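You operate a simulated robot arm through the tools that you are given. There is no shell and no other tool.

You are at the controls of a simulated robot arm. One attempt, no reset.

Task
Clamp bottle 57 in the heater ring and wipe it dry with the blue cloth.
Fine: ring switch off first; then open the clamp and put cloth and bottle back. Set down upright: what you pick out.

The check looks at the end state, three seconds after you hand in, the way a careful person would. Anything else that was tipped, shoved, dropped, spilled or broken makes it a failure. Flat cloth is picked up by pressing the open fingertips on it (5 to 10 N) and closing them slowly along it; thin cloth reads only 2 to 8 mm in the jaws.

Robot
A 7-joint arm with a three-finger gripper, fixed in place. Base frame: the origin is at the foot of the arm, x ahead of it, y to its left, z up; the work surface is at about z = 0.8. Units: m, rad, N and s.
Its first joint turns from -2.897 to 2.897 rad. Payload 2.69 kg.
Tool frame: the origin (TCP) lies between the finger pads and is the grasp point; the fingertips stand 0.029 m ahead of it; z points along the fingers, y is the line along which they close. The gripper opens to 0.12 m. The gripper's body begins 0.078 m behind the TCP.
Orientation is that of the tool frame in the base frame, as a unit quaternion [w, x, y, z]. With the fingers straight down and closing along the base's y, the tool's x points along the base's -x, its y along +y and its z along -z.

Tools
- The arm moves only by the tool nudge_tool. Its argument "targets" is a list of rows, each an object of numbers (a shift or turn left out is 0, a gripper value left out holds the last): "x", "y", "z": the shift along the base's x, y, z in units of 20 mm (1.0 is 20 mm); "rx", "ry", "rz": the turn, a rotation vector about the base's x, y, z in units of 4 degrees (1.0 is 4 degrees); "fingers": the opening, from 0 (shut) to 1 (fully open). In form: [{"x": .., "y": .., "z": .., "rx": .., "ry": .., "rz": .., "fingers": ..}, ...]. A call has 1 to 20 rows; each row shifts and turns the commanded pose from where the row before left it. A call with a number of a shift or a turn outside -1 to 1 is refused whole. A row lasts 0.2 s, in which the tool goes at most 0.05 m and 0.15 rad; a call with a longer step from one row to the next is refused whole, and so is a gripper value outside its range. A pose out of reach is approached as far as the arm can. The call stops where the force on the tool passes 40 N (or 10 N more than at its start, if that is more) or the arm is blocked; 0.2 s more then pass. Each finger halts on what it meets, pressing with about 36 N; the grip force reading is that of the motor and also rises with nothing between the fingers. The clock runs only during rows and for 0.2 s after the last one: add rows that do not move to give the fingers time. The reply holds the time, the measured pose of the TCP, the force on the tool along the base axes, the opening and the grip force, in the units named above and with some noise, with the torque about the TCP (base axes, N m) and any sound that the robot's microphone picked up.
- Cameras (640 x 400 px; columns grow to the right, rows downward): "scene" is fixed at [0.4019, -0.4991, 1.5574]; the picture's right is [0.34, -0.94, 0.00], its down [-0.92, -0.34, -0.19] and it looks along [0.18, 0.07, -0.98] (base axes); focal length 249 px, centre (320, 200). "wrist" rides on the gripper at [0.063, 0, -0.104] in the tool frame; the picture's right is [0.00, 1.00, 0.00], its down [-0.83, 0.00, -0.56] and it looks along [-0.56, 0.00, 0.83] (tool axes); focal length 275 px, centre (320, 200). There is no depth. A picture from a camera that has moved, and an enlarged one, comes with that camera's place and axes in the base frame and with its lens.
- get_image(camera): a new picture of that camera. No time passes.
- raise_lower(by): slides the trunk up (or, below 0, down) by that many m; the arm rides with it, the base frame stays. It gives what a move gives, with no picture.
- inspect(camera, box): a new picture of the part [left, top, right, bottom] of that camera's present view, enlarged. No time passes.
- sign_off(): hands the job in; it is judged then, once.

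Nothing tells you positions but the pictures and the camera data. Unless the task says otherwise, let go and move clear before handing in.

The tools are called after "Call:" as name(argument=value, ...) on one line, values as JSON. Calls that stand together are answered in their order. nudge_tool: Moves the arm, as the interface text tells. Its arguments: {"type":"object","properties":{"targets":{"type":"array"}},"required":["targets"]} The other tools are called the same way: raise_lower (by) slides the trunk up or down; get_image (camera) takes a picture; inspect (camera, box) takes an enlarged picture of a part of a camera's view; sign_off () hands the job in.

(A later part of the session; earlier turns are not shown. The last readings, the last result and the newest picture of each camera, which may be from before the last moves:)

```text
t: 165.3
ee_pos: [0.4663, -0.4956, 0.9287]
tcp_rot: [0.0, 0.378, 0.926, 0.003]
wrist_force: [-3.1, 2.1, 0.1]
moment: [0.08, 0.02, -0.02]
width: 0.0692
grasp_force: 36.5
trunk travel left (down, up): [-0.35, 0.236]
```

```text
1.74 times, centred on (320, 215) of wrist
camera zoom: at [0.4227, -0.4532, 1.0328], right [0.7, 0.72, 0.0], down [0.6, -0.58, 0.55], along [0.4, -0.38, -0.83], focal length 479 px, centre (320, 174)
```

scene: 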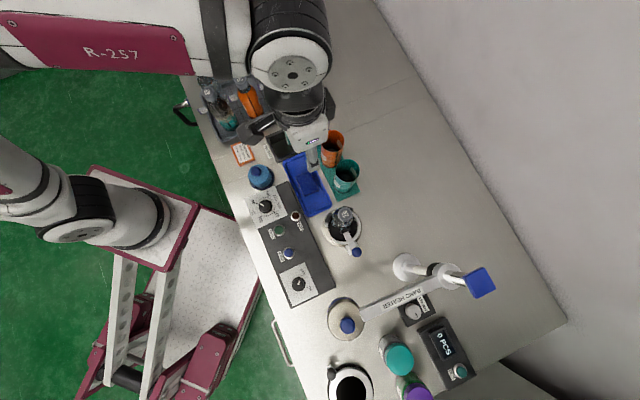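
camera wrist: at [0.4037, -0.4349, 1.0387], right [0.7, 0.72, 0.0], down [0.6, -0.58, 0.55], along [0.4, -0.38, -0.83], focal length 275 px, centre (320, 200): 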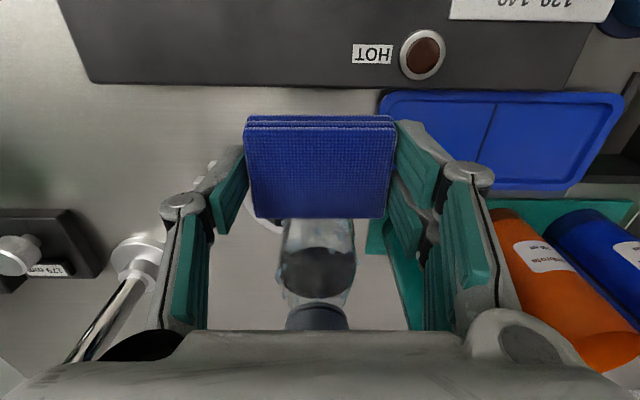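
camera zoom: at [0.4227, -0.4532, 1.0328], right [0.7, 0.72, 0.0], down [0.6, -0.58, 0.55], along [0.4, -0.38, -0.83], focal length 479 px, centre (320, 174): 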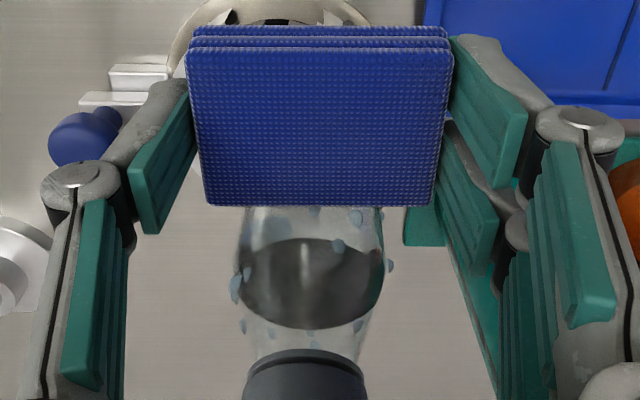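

Call:
nudge_tool(targets=[{"x": 0.03, "y": -0.03, "z": -0.25}, {"z": -0.25}, {"z": -0.25}, {"z": -0.2}, {}, {"z": 0.3}, {"z": 0.3}, {"z": 0.3}, {"z": 0.3}, {"z": 0.3}, {"x": 0.05, "y": -0.05, "z": 0.3}, {"x": 0.05, "y": -0.05, "z": 0.3}, {"x": 0.05, "y": -0.05, "z": 0.3}, {}])

Call:
inspect(camera="wrist", box=[220, 100, 420, 330])

```text
t: 168.3
ee_pos: [0.4692, -0.5006, 0.9573]
tcp_rot: [0.0, 0.378, 0.926, 0.001]
wrist_force: [-0.2, -0.7, -1.3]
moment: [0.02, -0.01, 0.0]
width: 0.0689
grasp_force: 36.6
trunk travel left (down, up): [-0.35, 0.236]
```

```text
1.74 times, centred on (320, 215) of wrist
camera zoom: at [0.4265, -0.4575, 1.0621], right [0.7, 0.72, 0.0], down [0.6, -0.58, 0.55], along [0.4, -0.38, -0.83], focal length 479 px, centre (320, 174)
```

zoom: 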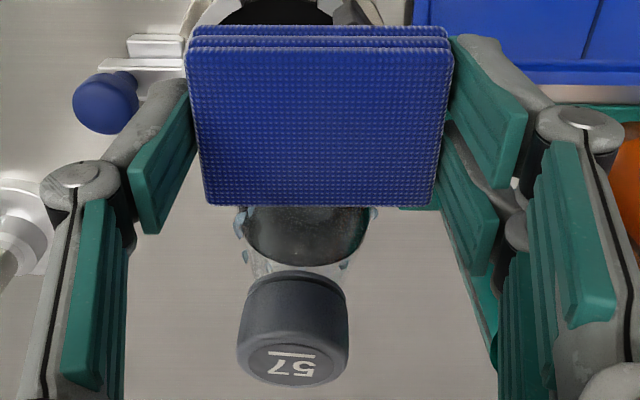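

I'll back off to see the wiped side.

Call:
nudge_tool(targets=[{"x": -0.5, "y": 0.5}, {"x": -0.7, "y": 0.7, "z": 0.4}, {"x": -0.7, "y": 0.7, "z": 0.4}, {"x": -0.7, "y": 0.7, "z": 0.4}, {"x": -0.7, "y": 0.7, "z": 0.4}, {}])

Call:
get_image(camera="wrist")

Call:
inspect(camera="scene", box=[320, 200, 370, 250])

```text
t: 169.7
ee_pos: [0.4032, -0.4344, 0.9911]
tcp_rot: [0.0, 0.376, 0.927, 0.003]
wrist_force: [-0.6, -0.1, -0.4]
moment: [-0.01, -0.02, 0.01]
width: 0.069
grasp_force: 35.6
trunk travel left (down, up): [-0.35, 0.236]
```

```text
taken
camera wrist: at [0.36, -0.3915, 1.0938], right [0.7, 0.72, 0.0], down [0.6, -0.58, 0.55], along [0.4, -0.38, -0.83], focal length 275 px, centre (320, 200)
```

wrist: 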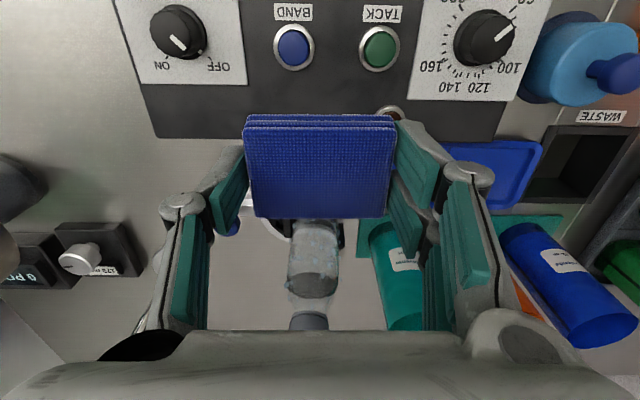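

```text
8.00 times, centred on (345, 225) of scene
camera zoom: at [0.4019, -0.4991, 1.5574], right [0.34, -0.94, 0.0], down [-0.92, -0.34, -0.19], along [0.18, 0.07, -0.98], focal length 1990 px, centre (120, 0)
```

zoom: 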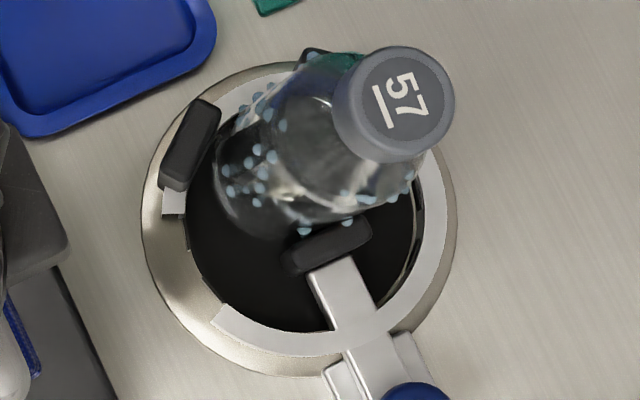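

The bottle has tilted in the clamp from my pushing, so the clamp holds it only lightly against tipping. I'll look closely before anything else.

Call:
inspect(camera="wrist", box=[260, 205, 380, 335])

Call:
inspect(camera="scene", box=[310, 190, 390, 270])

```text
3.08 times, centred on (320, 270) of wrist
camera zoom: at [0.36, -0.3915, 1.0938], right [0.7, 0.72, 0.0], down [0.6, -0.58, 0.55], along [0.4, -0.38, -0.83], focal length 847 px, centre (320, -15)
```

zoom: 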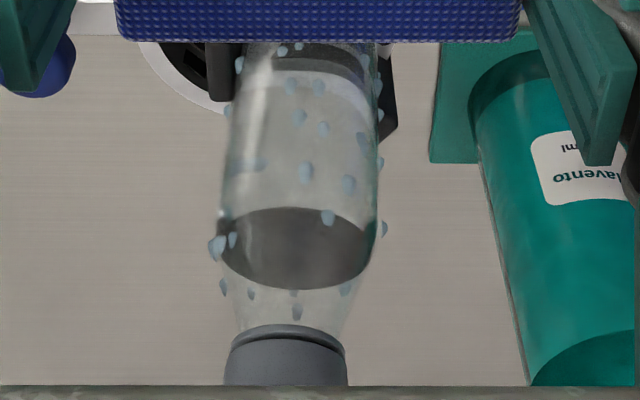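

```text
5.00 times, centred on (350, 230) of scene
camera zoom: at [0.4019, -0.4991, 1.5574], right [0.34, -0.94, 0.0], down [-0.92, -0.34, -0.19], along [0.18, 0.07, -0.98], focal length 1244 px, centre (170, 50)
```

zoom: 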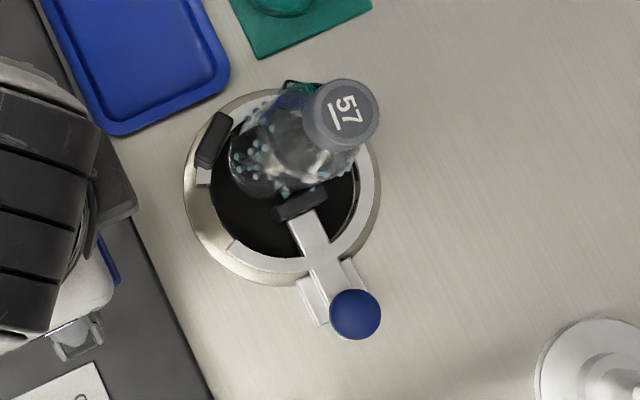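

The bottle leans about 11° toward the far side. Light contact only from now on. I'll carry the pad over the top to the far side, from where a gentle push will both wipe that side and bring the bottle upright.

Call:
nudge_tool(targets=[{"z": 0.8}, {"z": 0.8}, {"z": 0.8}, {"z": 0.8}, {"z": 0.6}, {"x": 0.7, "y": -0.7}, {"x": 0.7, "y": -0.7}, {"x": 0.7, "y": -0.7}, {"x": 0.7, "y": -0.7}, {"x": 0.7, "y": -0.7}, {"x": 0.7, "y": -0.7}, {"x": 0.7, "y": -0.7}, {"x": 0.7, "y": -0.7}, {"x": 0.7, "y": -0.7}, {"x": 0.7, "y": -0.7}, {"x": 0.7, "y": -0.7}, {}])

Call:
get_image(camera="wrist")

Call:
get_image(camera="scene")

```text
t: 173.3
ee_pos: [0.5587, -0.5893, 1.0666]
tcp_rot: [0.0, 0.379, 0.926, 0.002]
wrist_force: [0.1, -0.5, -0.4]
moment: [-0.04, 0.01, -0.01]
width: 0.0684
grasp_force: 36.5
trunk travel left (down, up): [-0.35, 0.236]
```

```text
taken
camera wrist: at [0.5151, -0.5452, 1.1706], right [0.7, 0.72, 0.0], down [0.6, -0.58, 0.55], along [0.4, -0.38, -0.83], focal length 275 px, centre (320, 200)
```

wrist: 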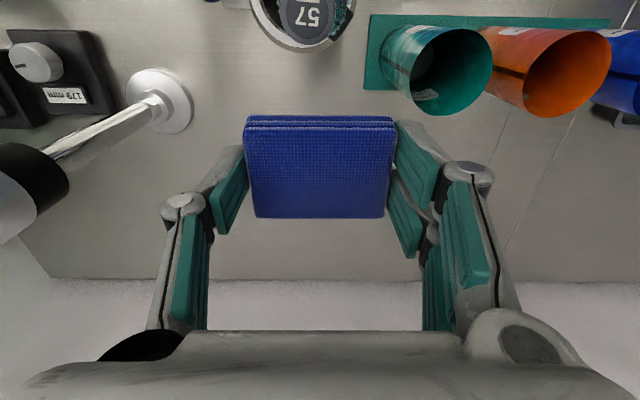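

```text
taken
```

scene: 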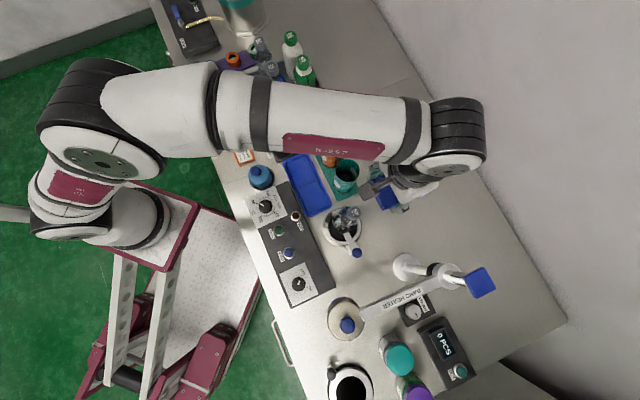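

The scene camera now has a free view. I'll take a close baseline of the bottle before touching it again.

Call:
inspect(camera="scene", box=[322, 200, 372, 245])

Call:
inspect(camera="wrist", box=[240, 0, 400, 100])

```text
8.89 times, centred on (347, 222) of scene
camera zoom: at [0.4019, -0.4991, 1.5574], right [0.34, -0.94, 0.0], down [-0.92, -0.34, -0.19], along [0.18, 0.07, -0.98], focal length 2211 px, centre (80, 0)
```

zoom: 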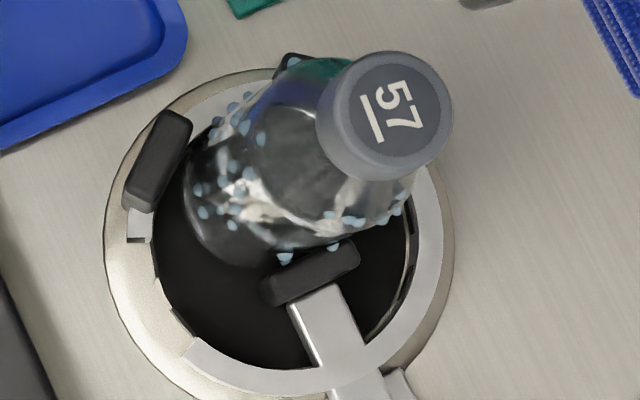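

```text
4.00 times, centred on (320, 50) of wrist
camera zoom: at [0.5151, -0.5452, 1.1706], right [0.7, 0.72, 0.0], down [0.6, -0.58, 0.55], along [0.4, -0.38, -0.83], focal length 1101 px, centre (320, 800)
```

zoom: 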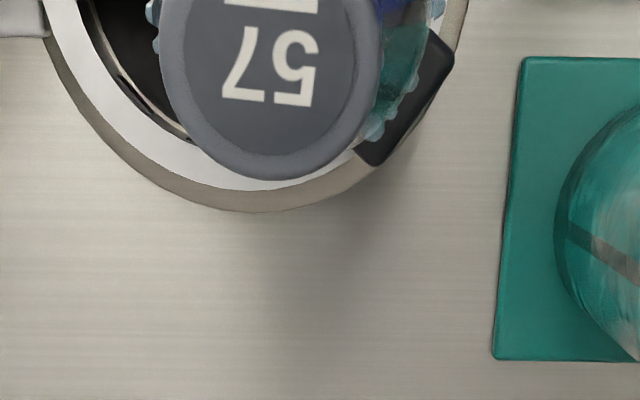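

Some droplets seem gone, but several remain. Now I'll lower the pad at the far side and push very gently in small steps to set the bottle upright.

Call:
nudge_tool(targets=[{"z": -0.8}, {"z": -0.8}, {"z": -0.8}, {"z": -0.8}, {"z": -0.8}, {"z": -0.8}, {"z": -0.8}, {"z": -0.5}, {"x": -0.35, "y": 0.35}, {}])

Call:
get_image(camera="wrist")

Call:
inspect(camera="scene", box=[322, 180, 402, 245])

```text
t: 175.5
ee_pos: [0.5512, -0.5812, 0.9449]
tcp_rot: [0.0, 0.377, 0.926, 0.002]
wrist_force: [-0.3, -0.2, -1.4]
moment: [0.02, -0.01, -0.04]
width: 0.069
grasp_force: 36.3
trunk travel left (down, up): [-0.35, 0.236]
```

```text
taken
camera wrist: at [0.5072, -0.5384, 1.0479], right [0.7, 0.72, 0.0], down [0.6, -0.58, 0.55], along [0.4, -0.38, -0.83], focal length 275 px, centre (320, 200)
```

wrist: 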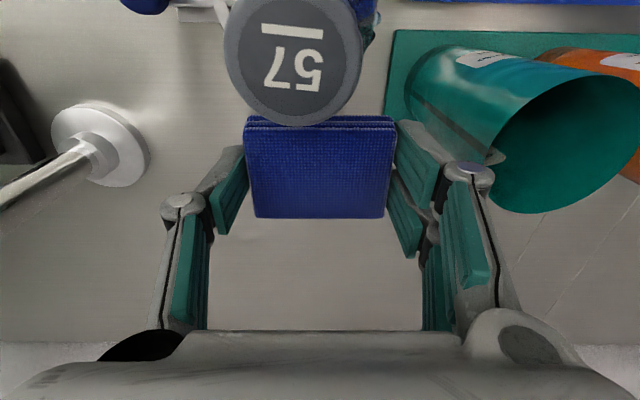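

```text
6.15 times, centred on (362, 212) of scene
camera zoom: at [0.4019, -0.4991, 1.5574], right [0.34, -0.94, 0.0], down [-0.92, -0.34, -0.19], along [0.18, 0.07, -0.98], focal length 1531 px, centre (62, 123)
```

zoom: 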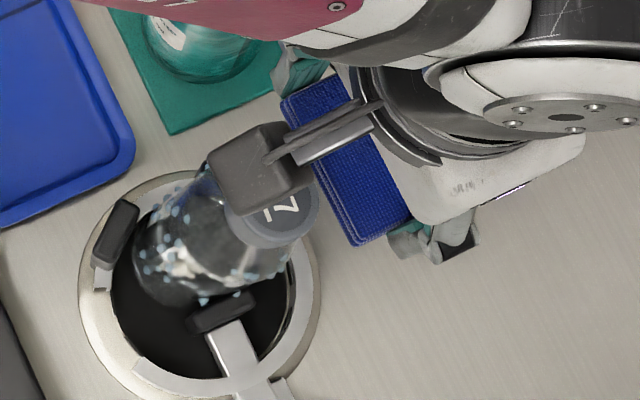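

Call:
nudge_tool(targets=[{"x": -0.25, "y": 0.25}, {}])

Call:
nudge_tool(targets=[{"x": -0.1, "y": 0.1}, {}])

Call:
nudge_tool(targets=[{"x": -0.1, "y": 0.1}, {}])

Call:
inspect(camera="scene", box=[322, 180, 402, 245])

```text
t: 176.1
ee_pos: [0.5476, -0.5772, 0.944]
tcp_rot: [0.0, 0.377, 0.926, 0.001]
wrist_force: [-0.4, -0.7, -0.4]
moment: [-0.01, -0.02, 0.03]
width: 0.069
grasp_force: 36.0
trunk travel left (down, up): [-0.35, 0.236]
```

```text
t: 176.7
ee_pos: [0.5451, -0.5735, 0.9448]
tcp_rot: [0.001, 0.377, 0.926, 0.001]
wrist_force: [-0.5, 0.7, 0.3]
moment: [0.01, -0.02, -0.02]
width: 0.069
grasp_force: 36.0
trunk travel left (down, up): [-0.35, 0.236]
```

```text
t: 177.3
ee_pos: [0.5436, -0.5723, 0.9429]
tcp_rot: [0.0, 0.377, 0.926, 0.002]
wrist_force: [-0.8, -0.4, 0.9]
moment: [0.01, 0.01, -0.02]
width: 0.0689
grasp_force: 36.3
trunk travel left (down, up): [-0.35, 0.236]
```

```text
6.15 times, centred on (362, 212) of scene
camera zoom: at [0.4019, -0.4991, 1.5574], right [0.34, -0.94, 0.0], down [-0.92, -0.34, -0.19], along [0.18, 0.07, -0.98], focal length 1531 px, centre (62, 123)
```

zoom: 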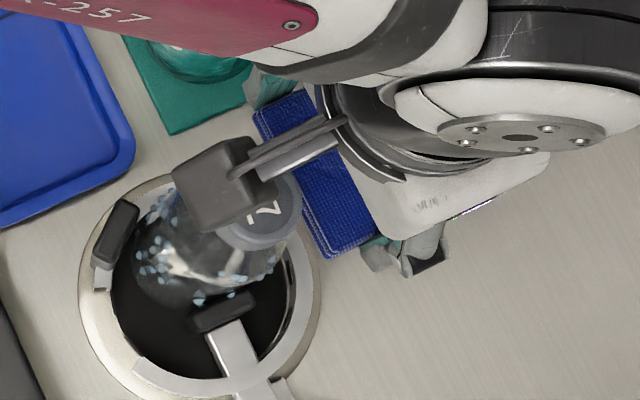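

The bottle follows with very little force. I'll continue in small steps until the cap is back over its base.

Call:
nudge_tool(targets=[{"x": -0.1, "y": 0.1}, {"x": -0.1, "y": 0.1}, {}])

Call:
nudge_tool(targets=[{"x": -0.1, "y": 0.1}, {"x": -0.08, "y": 0.08}, {}])

Call:
inspect(camera="scene", box=[322, 180, 402, 245])

```text
t: 178.1
ee_pos: [0.5371, -0.5671, 0.9449]
tcp_rot: [-0.001, 0.377, 0.926, 0.003]
wrist_force: [-0.5, 0.3, -0.2]
moment: [-0.02, 0.02, -0.03]
width: 0.0692
grasp_force: 35.7
trunk travel left (down, up): [-0.35, 0.236]
```

```text
t: 178.9
ee_pos: [0.5356, -0.5644, 0.9441]
tcp_rot: [0.0, 0.377, 0.926, 0.002]
wrist_force: [0.3, -0.6, 0.1]
moment: [0.03, 0.0, -0.01]
width: 0.069
grasp_force: 36.1
trunk travel left (down, up): [-0.35, 0.236]
```

```text
6.15 times, centred on (362, 212) of scene
camera zoom: at [0.4019, -0.4991, 1.5574], right [0.34, -0.94, 0.0], down [-0.92, -0.34, -0.19], along [0.18, 0.07, -0.98], focal length 1531 px, centre (62, 123)
```

zoom: 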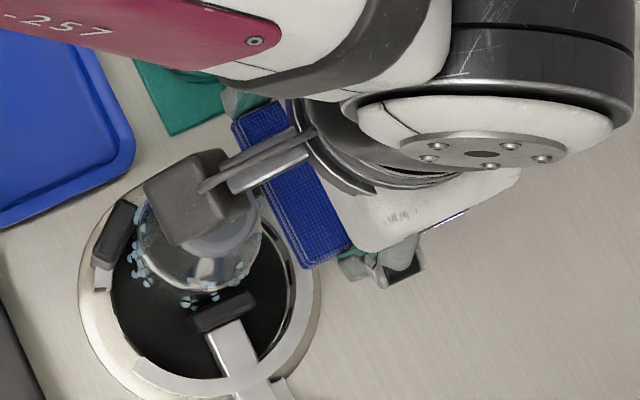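

The bottle is upright again. I'll retreat, rise and go back to the earlier viewpoint, to compare the droplets with the "before" picture.

Call:
nudge_tool(targets=[{"x": 0.4, "y": -0.4}, {"x": 0.3, "y": -0.3, "z": 0.5}, {"z": 0.9}, {"z": 0.9}, {"z": 0.9}, {"z": 0.9}, {"z": 0.9}, {"z": 0.9}, {}])

Call:
nudge_tool(targets=[{"x": 0.1, "y": 1}, {"x": 0.1, "y": 1}, {"x": 0.1, "y": 1}, {"x": 0.1, "y": 1}, {"x": 0.1, "y": 1}, {"x": 0.1, "y": 1}, {"x": 0.1, "y": 1}, {"x": 0.1, "y": 1}, {"x": 0.1, "y": 1}, {"x": 0.1, "y": 0.4, "z": -0.6}, {"z": -0.9}, {"z": -0.9}, {"z": -0.9}, {"z": -0.3}, {}])

Call:
inspect(camera="wrist", box=[20, 70, 220, 255])

Call:
inspect(camera="scene", box=[320, 200, 370, 250])

```text
t: 180.9
ee_pos: [0.5485, -0.5782, 1.064]
tcp_rot: [-0.001, 0.378, 0.926, 0.002]
wrist_force: [0.0, -0.2, -0.5]
moment: [-0.03, 0.0, -0.03]
width: 0.0688
grasp_force: 36.0
trunk travel left (down, up): [-0.35, 0.236]
```

```text
t: 184.1
ee_pos: [0.5696, -0.3906, 0.9892]
tcp_rot: [0.0, 0.377, 0.926, 0.002]
wrist_force: [-0.2, -0.9, -0.1]
moment: [0.0, 0.0, -0.01]
width: 0.0689
grasp_force: 35.6
trunk travel left (down, up): [-0.35, 0.236]
```

```text
2.16 times, centred on (120, 162) of wrist
camera zoom: at [0.525, -0.3472, 1.0939], right [0.7, 0.72, 0.0], down [0.6, -0.58, 0.55], along [0.4, -0.38, -0.83], focal length 595 px, centre (752, 281)
```

zoom: 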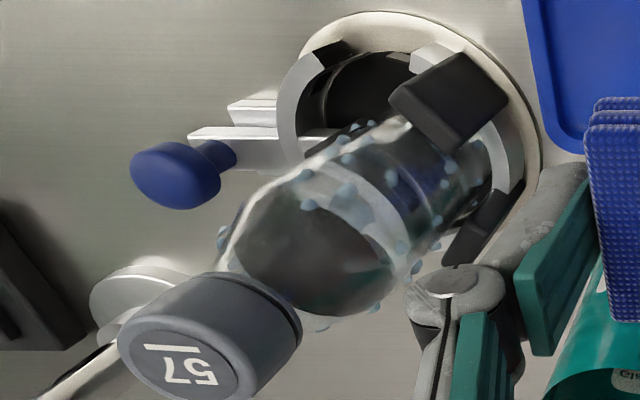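

```text
8.00 times, centred on (345, 225) of scene
camera zoom: at [0.4019, -0.4991, 1.5574], right [0.34, -0.94, 0.0], down [-0.92, -0.34, -0.19], along [0.18, 0.07, -0.98], focal length 1990 px, centre (120, 0)
```

zoom: 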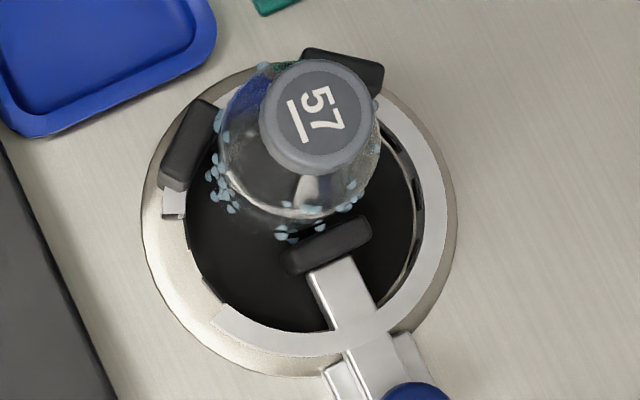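

The bottle is upright again, and a few droplets at the height I rubbed appear to be gone. I'll zoom in closer to be sure.

Call:
inspect(camera="scene", box=[328, 208, 360, 232])

Call:
inspect(camera="wrist", box=[80, 90, 180, 190])

```text
16.00 times, centred on (344, 220) of scene
camera zoom: at [0.4019, -0.4991, 1.5574], right [0.34, -0.94, 0.0], down [-0.92, -0.34, -0.19], along [0.18, 0.07, -0.98], focal length 3980 px, centre (-64, -120)
```

zoom: 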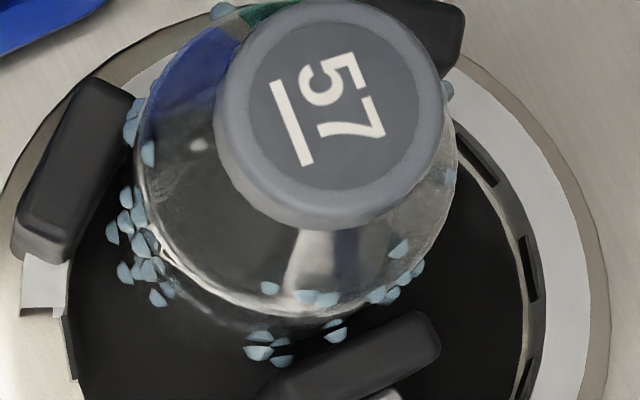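

```text
4.00 times, centred on (130, 140) of wrist
camera zoom: at [0.525, -0.3472, 1.0939], right [0.7, 0.72, 0.0], down [0.6, -0.58, 0.55], along [0.4, -0.38, -0.83], focal length 1101 px, centre (1080, 440)
```

zoom: 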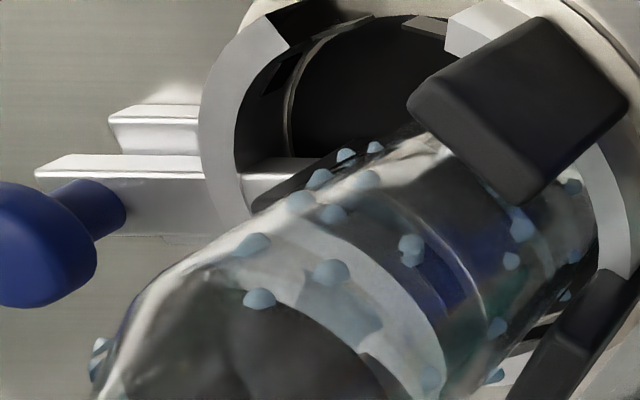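

The cluster on the robot side is still there, so that rub didn't take effect. I'll test on the lever side instead, where pressing pushes the bottle into its V-pads (stable) and the scene camera sees the droplets. First I'll go up and turn the pad a quarter turn.

Call:
nudge_tool(targets=[{"z": 0.9}, {"z": 0.9}, {"z": 0.9}, {"z": 0.9}, {"z": 0.9}, {"rz": 1, "x": -0.4, "y": -0.6}, {"rz": 1, "x": -0.4, "y": -0.6}, {"rz": 1, "x": -0.4, "y": -0.6}, {"rz": 1, "x": -0.4, "y": -0.6}, {"rz": 1, "x": -0.4, "y": -0.6}, {"rz": 1, "x": -0.4, "y": -0.6}, {"rz": 1, "x": -0.4, "y": -0.6}, {"rz": 1, "x": -0.4, "y": -0.6}, {"rz": 1, "x": -0.4, "y": -0.6}, {"rz": 1, "x": -0.4, "y": -0.6}, {"rz": 1, "x": -0.4, "y": -0.6}, {"rz": 1, "x": -0.4, "y": -0.6}, {"rz": 1, "x": -0.4, "y": -0.6}, {"rz": 1, "x": -0.4, "y": -0.6}, {"rz": 1, "x": -0.4, "y": -0.6}])

Call:
nudge_tool(targets=[{"rz": 1, "x": -0.4, "y": -0.5}, {"rz": 1}, {"rz": 1}, {"rz": 1}, {"rz": 1}, {"rz": 1}, {"rz": 1}, {"rz": 0.4}, {}])

Call:
get_image(camera="wrist")

Call:
get_image(camera="scene")

```text
t: 188.3
ee_pos: [0.4484, -0.5704, 1.0798]
tcp_rot: [-0.001, -0.136, 0.991, 0.002]
wrist_force: [0.9, 0.2, -0.6]
moment: [0.0, -0.02, 0.02]
width: 0.069
grasp_force: 36.0
trunk travel left (down, up): [-0.35, 0.236]
```

```text
t: 190.3
ee_pos: [0.4409, -0.5814, 1.081]
tcp_rot: [-0.001, -0.385, 0.923, 0.002]
wrist_force: [0.0, 0.5, -1.3]
moment: [0.01, 0.03, -0.03]
width: 0.0688
grasp_force: 35.8
trunk travel left (down, up): [-0.35, 0.236]
```

```text
taken
camera wrist: at [0.3987, -0.6262, 1.1843], right [-0.71, 0.7, 0.0], down [0.58, 0.59, 0.55], along [0.39, 0.4, -0.83], focal length 275 px, centre (320, 200)
```

wrist: 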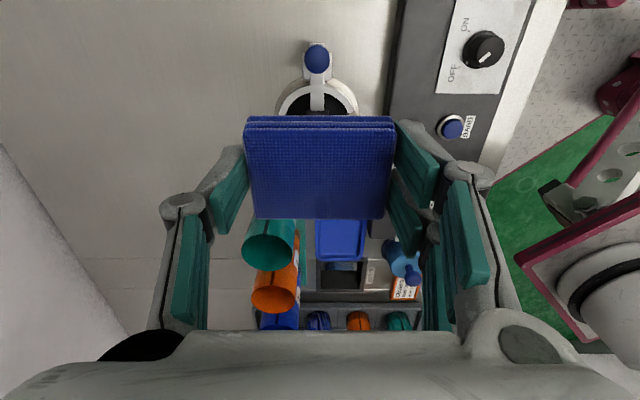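

```text
taken
```

scene: 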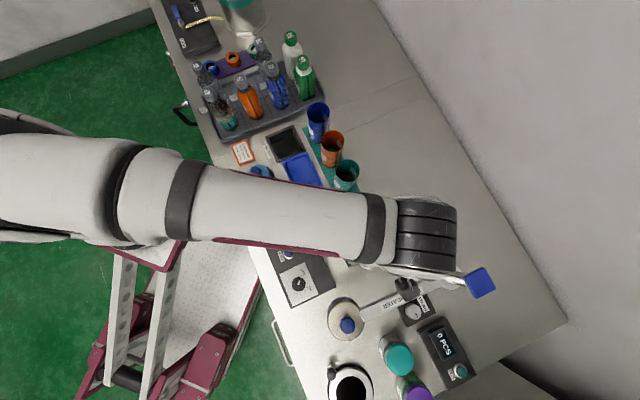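

Everything is clear of the column. I'll lower the pad on the lever side and approach gently.

Call:
nudge_tool(targets=[{"z": -0.8}, {"z": -0.8}, {"z": -0.8}, {"z": -0.8}, {"z": -0.8}, {"z": -0.8}, {"z": -0.8}, {"z": -0.8}, {"z": -0.4}, {"x": 0.4, "y": 0.4}, {"x": 0.3, "y": 0.3}, {}])

Call:
get_image(camera="wrist")

Call:
get_image(camera="scene")

```text
t: 192.9
ee_pos: [0.4553, -0.5668, 0.9435]
tcp_rot: [-0.001, -0.385, 0.923, 0.001]
wrist_force: [0.2, -0.1, 0.6]
moment: [-0.04, 0.01, -0.01]
width: 0.0691
grasp_force: 36.4
trunk travel left (down, up): [-0.35, 0.236]
```

```text
taken
camera wrist: at [0.4127, -0.6123, 1.048], right [-0.71, 0.7, 0.0], down [0.58, 0.59, 0.55], along [0.39, 0.4, -0.83], focal length 275 px, centre (320, 200)
```

wrist: 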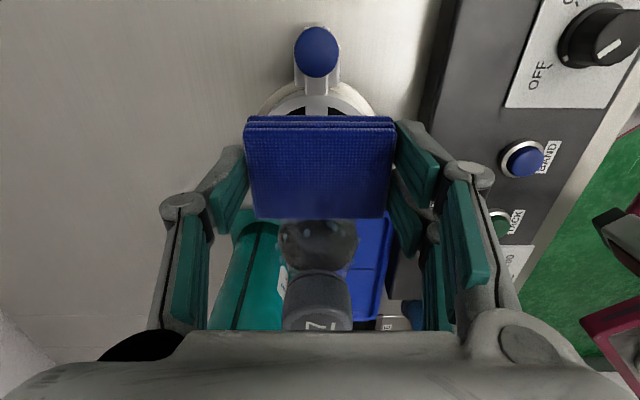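

```text
taken
```

scene: 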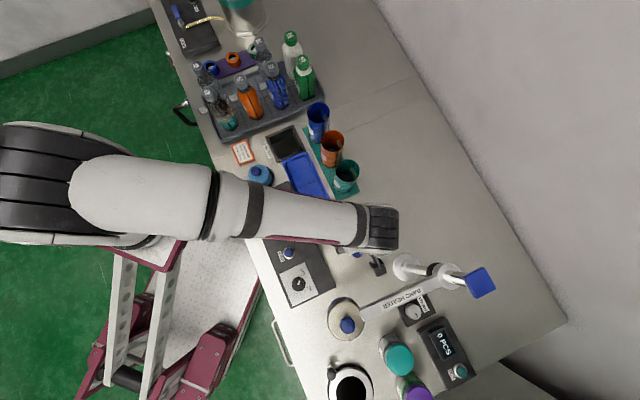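

Call:
inspect(camera="wrist", box=[260, 195, 380, 290])

Call:
nudge_tool(targets=[{"x": 0.1, "y": 0.1}, {}])

Call:
nudge_tool(targets=[{"x": 0.07, "y": 0.07}, {}])

Call:
nudge_tool(targets=[{"x": 0.07, "y": 0.07}, {}])

Call:
inspect(camera="wrist", box=[260, 195, 380, 290])

```text
4.21 times, centred on (320, 242) of wrist
camera zoom: at [0.4127, -0.6123, 1.048], right [-0.71, 0.7, 0.0], down [0.58, 0.59, 0.55], along [0.39, 0.4, -0.83], focal length 1159 px, centre (320, 21)
```

zoom: 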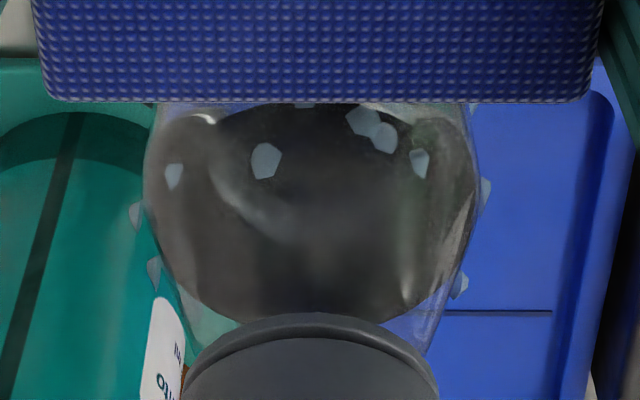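

```text
t: 193.5
ee_pos: [0.4568, -0.564, 0.9441]
tcp_rot: [-0.001, -0.385, 0.923, 0.001]
wrist_force: [0.1, -0.2, -1.0]
moment: [0.01, -0.01, -0.03]
width: 0.0691
grasp_force: 35.6
trunk travel left (down, up): [-0.35, 0.236]
```

```text
t: 194.1
ee_pos: [0.4588, -0.5625, 0.9436]
tcp_rot: [-0.001, -0.385, 0.923, 0.001]
wrist_force: [-0.9, 0.6, -1.2]
moment: [-0.06, -0.01, 0.01]
width: 0.0688
grasp_force: 35.9
trunk travel left (down, up): [-0.35, 0.236]
```

```text
t: 194.7
ee_pos: [0.459, -0.5621, 0.9447]
tcp_rot: [-0.001, -0.385, 0.923, 0.001]
wrist_force: [0.3, -1.0, 0.4]
moment: [0.0, 0.01, -0.01]
width: 0.0689
grasp_force: 35.7
trunk travel left (down, up): [-0.35, 0.236]
```

```text
4.21 times, centred on (320, 242) of wrist
camera zoom: at [0.4175, -0.6073, 1.048], right [-0.71, 0.7, 0.0], down [0.58, 0.59, 0.55], along [0.39, 0.4, -0.83], focal length 1159 px, centre (320, 21)
```

zoom: 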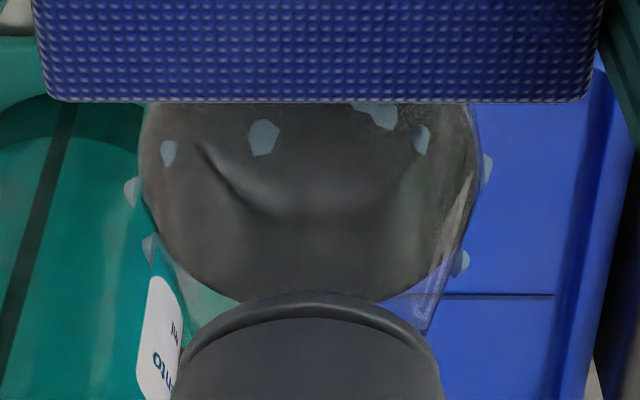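

I can watch the shoulder droplets directly from here. I'll close the last bit, then stroke the pad up over them and back down to see if they disappear.

Call:
nudge_tool(targets=[{"x": 0.06, "y": 0.06}, {}])

Call:
nudge_tool(targets=[{"z": 0.2}, {"z": 0.2}, {"z": 0.2}, {}])

Call:
inspect(camera="wrist", box=[260, 195, 380, 290])

Call:
nudge_tool(targets=[{"z": -0.25}, {"z": -0.25}, {"z": -0.25}, {}])

Call:
inspect(camera="wrist", box=[260, 195, 380, 290])

```text
t: 195.3
ee_pos: [0.4622, -0.5605, 0.9437]
tcp_rot: [-0.002, -0.385, 0.923, 0.002]
wrist_force: [-0.7, -2.7, 0.1]
moment: [-0.08, 0.02, 0.01]
width: 0.069
grasp_force: 35.9
trunk travel left (down, up): [-0.35, 0.236]
```

```text
t: 196.3
ee_pos: [0.4606, -0.5618, 0.9561]
tcp_rot: [-0.001, -0.385, 0.923, 0.001]
wrist_force: [-1.0, -1.4, 0.2]
moment: [0.03, 0.0, 0.0]
width: 0.0693
grasp_force: 36.2
trunk travel left (down, up): [-0.35, 0.236]
```

```text
4.21 times, centred on (320, 242) of wrist
camera zoom: at [0.4186, -0.6064, 1.0605], right [-0.71, 0.7, 0.0], down [0.58, 0.59, 0.55], along [0.39, 0.4, -0.83], focal length 1159 px, centre (320, 21)
```

zoom: 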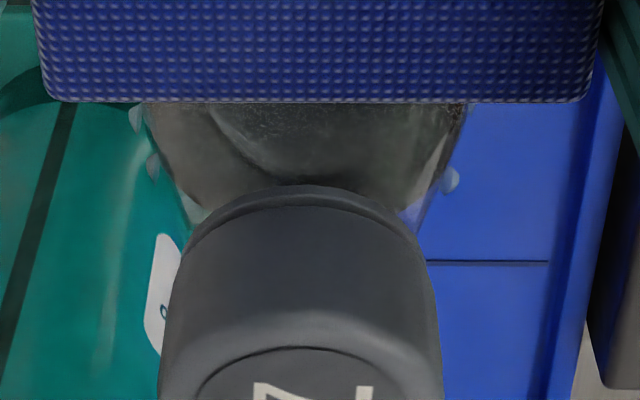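

```text
t: 197.3
ee_pos: [0.4611, -0.5611, 0.9404]
tcp_rot: [-0.001, -0.385, 0.923, 0.001]
wrist_force: [-0.5, -1.5, -0.1]
moment: [0.02, -0.03, -0.01]
width: 0.069
grasp_force: 36.1
trunk travel left (down, up): [-0.35, 0.236]
```

```text
4.21 times, centred on (320, 242) of wrist
camera zoom: at [0.4185, -0.6064, 1.0447], right [-0.71, 0.7, 0.0], down [0.58, 0.59, 0.56], along [0.39, 0.4, -0.83], focal length 1159 px, centre (320, 21)
```

zoom: 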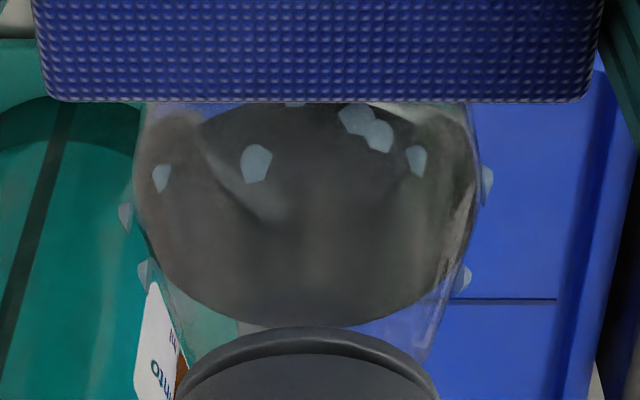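

They weren't touched, because the shoulder tapers away from the pad there. I'll raise the pad so only its lower edge meets the shoulder, and move in to rub those droplets directly.

Call:
nudge_tool(targets=[{"z": 0.4}, {"z": 0.4}, {"z": 0.4}, {"z": 0.3}, {"x": 0.08, "y": 0.08}, {}])

Call:
nudge_tool(targets=[{"x": 0.08, "y": 0.08}, {}])

Call:
inspect(camera="wrist", box=[260, 195, 380, 290])

```text
t: 198.7
ee_pos: [0.4624, -0.5585, 0.9718]
tcp_rot: [-0.001, -0.385, 0.923, 0.001]
wrist_force: [-0.6, -0.2, 0.0]
moment: [0.01, 0.0, 0.02]
width: 0.0688
grasp_force: 35.8
trunk travel left (down, up): [-0.35, 0.236]
```

```text
t: 199.3
ee_pos: [0.4642, -0.5584, 0.9718]
tcp_rot: [-0.002, -0.384, 0.923, 0.002]
wrist_force: [0.0, 0.7, -0.3]
moment: [-0.02, -0.01, 0.02]
width: 0.0688
grasp_force: 35.3
trunk travel left (down, up): [-0.35, 0.236]
```

```text
4.21 times, centred on (320, 242) of wrist
camera zoom: at [0.4216, -0.603, 1.075], right [-0.71, 0.7, 0.0], down [0.58, 0.59, 0.55], along [0.39, 0.4, -0.83], focal length 1159 px, centre (320, 21)
```

zoom: 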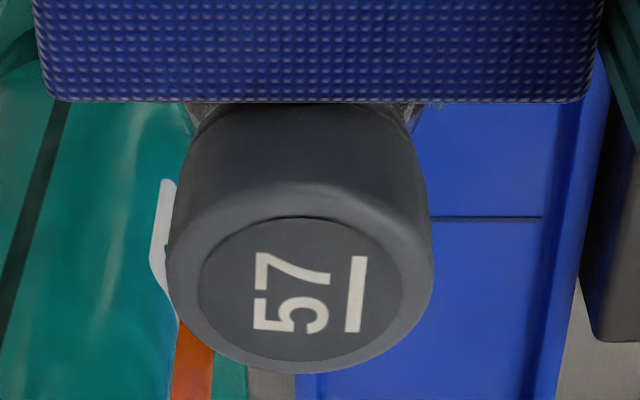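

Call:
nudge_tool(targets=[{"x": 0.07, "y": 0.07}, {}])

Call:
nudge_tool(targets=[{"z": -0.2}, {"z": -0.2}, {}])

Call:
nudge_tool(targets=[{"z": 0.2}, {"z": 0.2}, {"z": 0.2}, {"z": -0.3}, {"z": -0.3}, {}])

Call:
inspect(camera="wrist", box=[260, 195, 380, 290])

```text
t: 199.9
ee_pos: [0.465, -0.5566, 0.9714]
tcp_rot: [-0.001, -0.384, 0.923, 0.001]
wrist_force: [0.1, -0.9, -0.2]
moment: [0.0, 0.03, 0.03]
width: 0.0688
grasp_force: 35.9
trunk travel left (down, up): [-0.35, 0.236]
```

```text
t: 200.7
ee_pos: [0.4644, -0.5566, 0.9638]
tcp_rot: [-0.002, -0.384, 0.923, 0.001]
wrist_force: [-0.6, -0.5, 0.8]
moment: [-0.01, 0.03, 0.04]
width: 0.0687
grasp_force: 35.5
trunk travel left (down, up): [-0.35, 0.236]
```

```text
t: 202.1
ee_pos: [0.466, -0.5566, 0.9628]
tcp_rot: [-0.002, -0.384, 0.923, 0.002]
wrist_force: [-0.7, -0.5, -0.5]
moment: [-0.02, 0.01, 0.0]
width: 0.069
grasp_force: 36.6
trunk travel left (down, up): [-0.35, 0.236]
```

```text
4.21 times, centred on (320, 242) of wrist
camera zoom: at [0.4232, -0.6014, 1.0671], right [-0.71, 0.7, 0.0], down [0.58, 0.59, 0.55], along [0.39, 0.4, -0.83], focal length 1159 px, centre (320, 21)
```

zoom: 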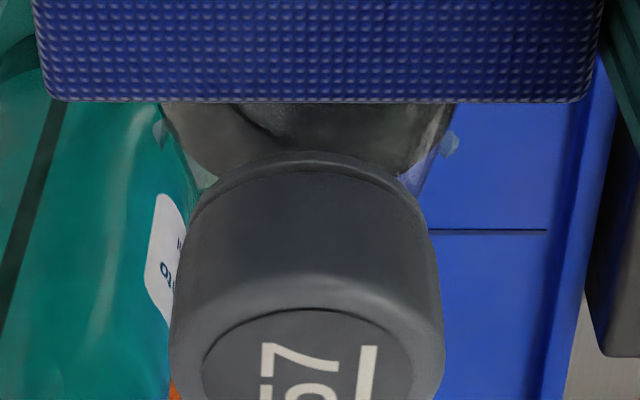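

Call:
nudge_tool(targets=[{"x": -0.1, "y": -0.1}, {"z": -0.3, "x": -0.1, "y": -0.1}, {"z": -0.4, "x": -0.1, "y": -0.1}, {"z": -0.3}, {}])

Call:
inspect(camera="wrist", box=[260, 195, 380, 290])

```text
t: 203.3
ee_pos: [0.4586, -0.5632, 0.9428]
tcp_rot: [-0.002, -0.385, 0.923, 0.002]
wrist_force: [-0.8, -0.5, 0.1]
moment: [-0.03, 0.01, -0.03]
width: 0.0692
grasp_force: 35.7
trunk travel left (down, up): [-0.35, 0.236]
```

```text
4.21 times, centred on (320, 242) of wrist
camera zoom: at [0.4169, -0.6075, 1.0468], right [-0.71, 0.7, 0.0], down [0.58, 0.59, 0.55], along [0.39, 0.4, -0.83], focal length 1159 px, centre (320, 21)
```

zoom: 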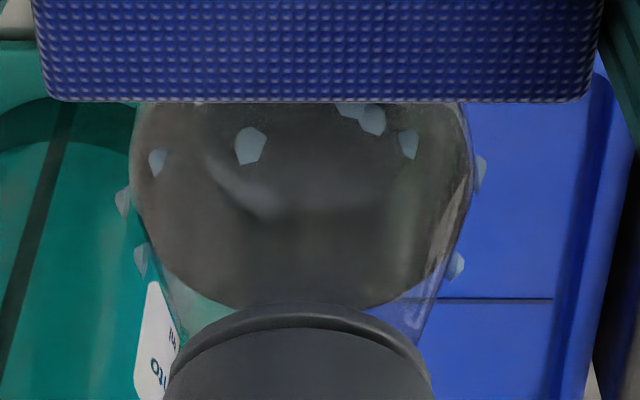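

They're still there: the contact was too light, because the bottle simply leans away up there. A fair test is to rub low down, near the clamp, where the bottle can't lean. I'll go around to the side between lever and console and work at z ≈ 0.86–0.89.

Call:
nudge_tool(targets=[{"x": -0.4, "y": -0.4}, {"x": -0.3, "y": -0.3, "z": 0.5}, {"z": 0.9}, {"z": 0.9}, {"z": 0.9}, {"z": 0.9}, {"z": 0.9}, {"z": 0.5, "rz": -1}, {"rz": -1, "y": 0.2}, {"rz": -1, "y": 0.3}, {"rz": -1, "y": 0.3}, {"rz": -1, "y": 0.3}, {"rz": -1, "y": 0.3}, {"rz": -1, "y": 0.3}, {"rz": -1, "y": 0.3}, {"rz": -1, "y": 0.3}, {"rz": -1, "y": 0.3}, {"rz": -1, "y": 0.3}, {"rz": -1, "y": 0.2}])

Call:
nudge_tool(targets=[{"rz": -1}, {"rz": -1}, {"rz": -1}, {"rz": -1}, {"rz": -1}, {"rz": -0.5}, {}])

Call:
get_image(camera="wrist")

Call:
get_image(camera="scene")

```text
t: 207.3
ee_pos: [0.4444, -0.5145, 1.0532]
tcp_rot: [-0.001, 0.024, 1.0, 0.002]
wrist_force: [-0.5, 0.0, 0.0]
moment: [-0.01, 0.02, -0.01]
width: 0.0688
grasp_force: 36.1
trunk travel left (down, up): [-0.35, 0.236]
```

```text
t: 208.9
ee_pos: [0.4463, -0.5147, 1.0537]
tcp_rot: [-0.001, 0.214, 0.977, 0.002]
wrist_force: [0.3, -0.2, 0.8]
moment: [0.0, 0.02, -0.01]
width: 0.0688
grasp_force: 36.6
trunk travel left (down, up): [-0.35, 0.236]
```

```text
taken
camera wrist: at [0.3898, -0.4888, 1.1569], right [0.42, 0.91, 0.0], down [0.76, -0.35, 0.55], along [0.51, -0.23, -0.83], focal length 275 px, centre (320, 200)
```

wrist: 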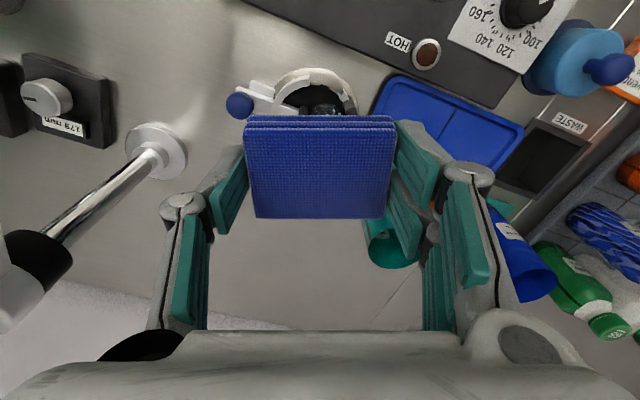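

```text
taken
```

scene: 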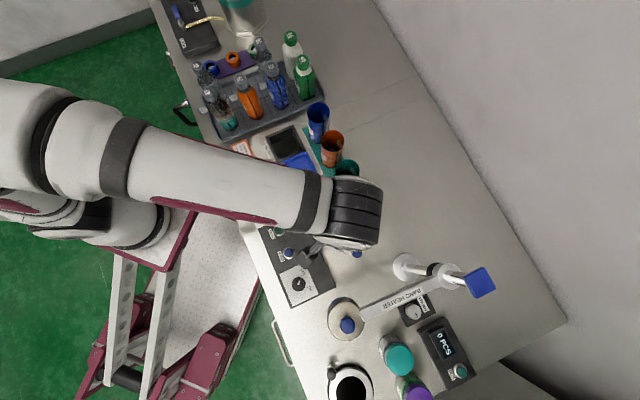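

Call:
nudge_tool(targets=[{"x": -0.75, "y": -0.1}, {"x": -0.75, "y": -0.1}, {"z": -0.9}, {"z": -0.9}, {"z": -0.9}, {"z": -0.9}, {"z": -0.9}, {"z": -0.9}, {"z": -0.8}, {"z": -0.6}, {}])

Call:
get_image(camera="wrist")

Call:
inspect(camera="scene", box=[280, 180, 400, 280])

```text
t: 211.3
ee_pos: [0.4164, -0.5188, 0.917]
tcp_rot: [0.0, 0.215, 0.977, 0.002]
wrist_force: [-0.6, 0.0, -0.5]
moment: [-0.04, 0.01, 0.03]
width: 0.0689
grasp_force: 36.2
trunk travel left (down, up): [-0.35, 0.236]
```

```text
taken
camera wrist: at [0.3596, -0.4927, 1.0207], right [0.41, 0.91, 0.0], down [0.76, -0.35, 0.55], along [0.51, -0.23, -0.83], focal length 275 px, centre (320, 200)
```

wrist: 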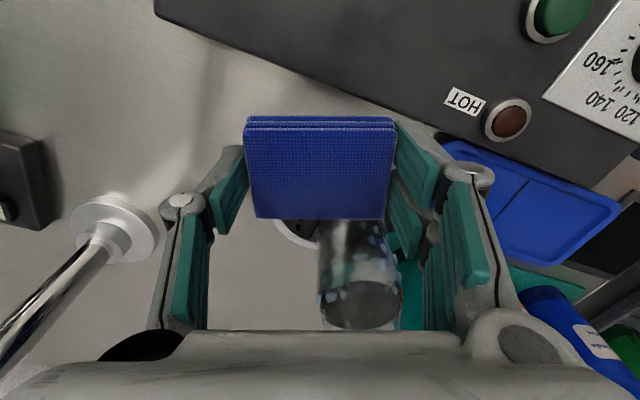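

```text
4.00 times, centred on (340, 230) of scene
camera zoom: at [0.4019, -0.4991, 1.5574], right [0.34, -0.94, 0.0], down [-0.92, -0.34, -0.19], along [0.18, 0.07, -0.98], focal length 995 px, centre (240, 80)
```

zoom: 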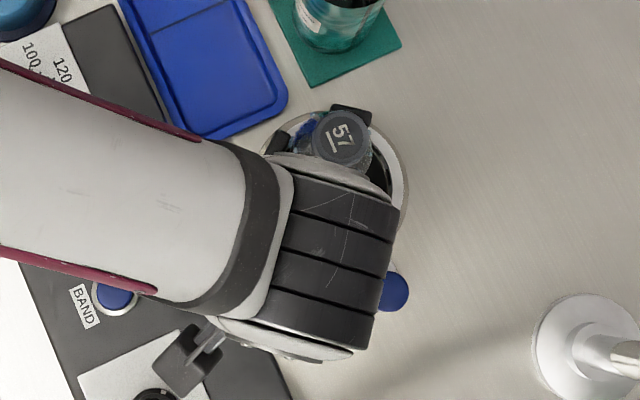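

Call:
inspect(camera="wrist", box=[290, 215, 420, 335])

Call:
nudge_tool(targets=[{"z": -0.6}, {"z": -0.6}, {"z": -0.5}, {}])

Call:
inspect(camera="wrist", box=[200, 80, 440, 335])

```text
3.33 times, centred on (355, 275) of wrist
camera zoom: at [0.3596, -0.4927, 1.0207], right [0.41, 0.91, 0.0], down [0.76, -0.35, 0.55], along [0.51, -0.23, -0.83], focal length 918 px, centre (203, -50)
```

zoom: 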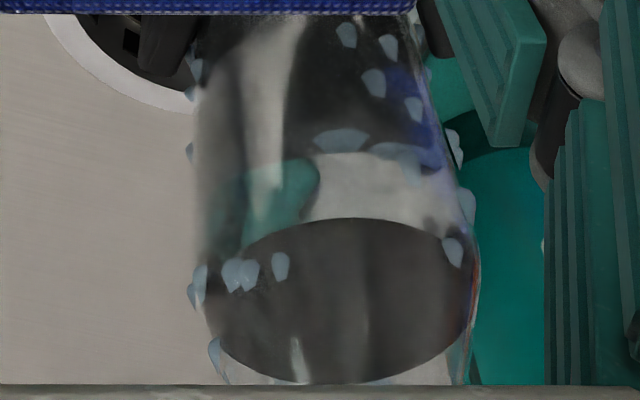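

```text
t: 212.3
ee_pos: [0.4162, -0.5171, 0.8837]
tcp_rot: [-0.001, 0.214, 0.977, 0.002]
wrist_force: [-0.8, 0.2, 0.1]
moment: [-0.04, 0.03, -0.02]
width: 0.0689
grasp_force: 36.1
trunk travel left (down, up): [-0.35, 0.236]
```

```text
1.57 times, centred on (320, 208) of wrist
camera zoom: at [0.3598, -0.4928, 0.9869], right [0.41, 0.91, 0.0], down [0.76, -0.35, 0.55], along [0.51, -0.23, -0.83], focal length 432 px, centre (320, 188)
```

zoom: 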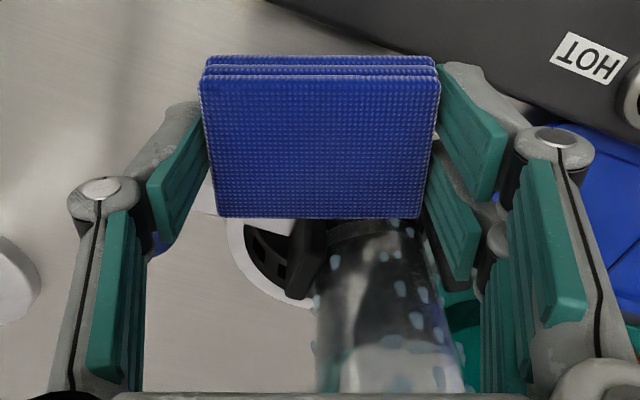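

The near-side droplets are well in view. I'll turn 5° more to clear the jaw corner, lower to z ≈ 0.85–0.87 and press in.

Call:
nudge_tool(targets=[{"rz": -0.65, "x": -0.1, "y": -0.07}, {"rz": -0.6, "z": -0.25}, {"x": 0.35, "y": -0.2}, {"x": 0.35, "y": -0.2}, {"x": 0.15, "y": -0.087}, {}])

Call:
inspect(camera="wrist", box=[200, 80, 440, 335])

```text
t: 213.7
ee_pos: [0.4313, -0.5295, 0.8774]
tcp_rot: [-0.001, 0.256, 0.967, 0.002]
wrist_force: [0.7, -0.8, -0.9]
moment: [0.03, 0.0, 0.03]
width: 0.0689
grasp_force: 35.7
trunk travel left (down, up): [-0.35, 0.236]
```

```text
1.57 times, centred on (320, 208) of wrist
camera zoom: at [0.3772, -0.4989, 0.9817], right [0.49, 0.87, 0.0], down [0.72, -0.41, 0.55], along [0.48, -0.27, -0.83], focal length 432 px, centre (320, 188)
```

zoom: 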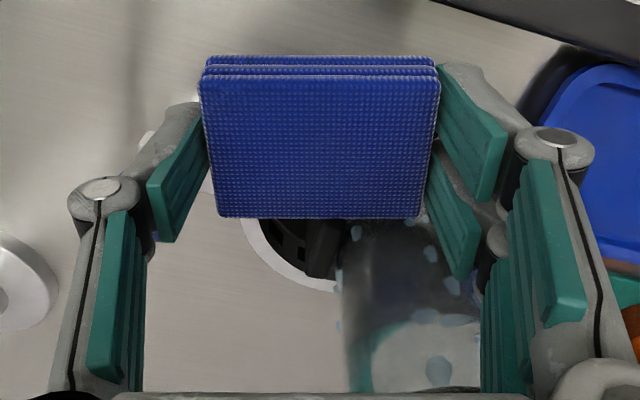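

Call:
nudge_tool(targets=[{"x": 0.09, "y": -0.05}, {}])

Call:
nudge_tool(targets=[{"x": 0.09, "y": -0.05}, {}])

Call:
nudge_tool(targets=[{"x": 0.09, "y": -0.05}, {}])

```text
t: 214.3
ee_pos: [0.4328, -0.5304, 0.8779]
tcp_rot: [0.0, 0.256, 0.967, 0.002]
wrist_force: [-0.1, 0.4, 0.4]
moment: [-0.01, -0.02, 0.0]
width: 0.0693
grasp_force: 35.9
trunk travel left (down, up): [-0.35, 0.236]
```

```text
t: 214.9
ee_pos: [0.4342, -0.531, 0.8783]
tcp_rot: [0.0, 0.257, 0.967, 0.002]
wrist_force: [0.3, 0.0, -0.5]
moment: [-0.01, -0.01, 0.0]
width: 0.0686
grasp_force: 35.6
trunk travel left (down, up): [-0.35, 0.236]
```

```text
t: 215.5
ee_pos: [0.4363, -0.5327, 0.8779]
tcp_rot: [0.0, 0.257, 0.966, 0.002]
wrist_force: [-0.3, 0.3, -0.4]
moment: [-0.01, 0.04, 0.05]
width: 0.0693
grasp_force: 35.4
trunk travel left (down, up): [-0.35, 0.236]
```

Call:
nudge_tool(targets=[{"x": 0.09, "y": -0.05}, {}])

Call:
nudge_tool(targets=[{"x": 0.09, "y": -0.05}, {}])

Call:
inspect(camera="wrist", box=[200, 80, 440, 335])

```text
t: 216.1
ee_pos: [0.4361, -0.5328, 0.877]
tcp_rot: [-0.001, 0.258, 0.966, 0.003]
wrist_force: [-6.8, 4.1, 1.1]
moment: [0.09, 0.13, 0.08]
width: 0.0686
grasp_force: 36.1
trunk travel left (down, up): [-0.35, 0.236]
```

```text
t: 216.7
ee_pos: [0.4361, -0.5334, 0.8795]
tcp_rot: [-0.002, 0.257, 0.966, 0.003]
wrist_force: [-20.0, 12.7, -0.3]
moment: [0.3, 0.46, 0.11]
width: 0.0691
grasp_force: 36.0
trunk travel left (down, up): [-0.35, 0.236]
```

```text
1.57 times, centred on (320, 208) of wrist
camera zoom: at [0.3836, -0.503, 0.9821], right [0.49, 0.87, 0.0], down [0.72, -0.41, 0.55], along [0.48, -0.27, -0.83], focal length 432 px, centre (320, 188)
```

zoom: 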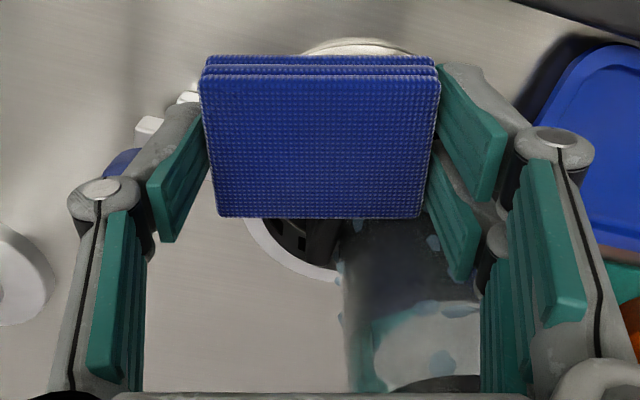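

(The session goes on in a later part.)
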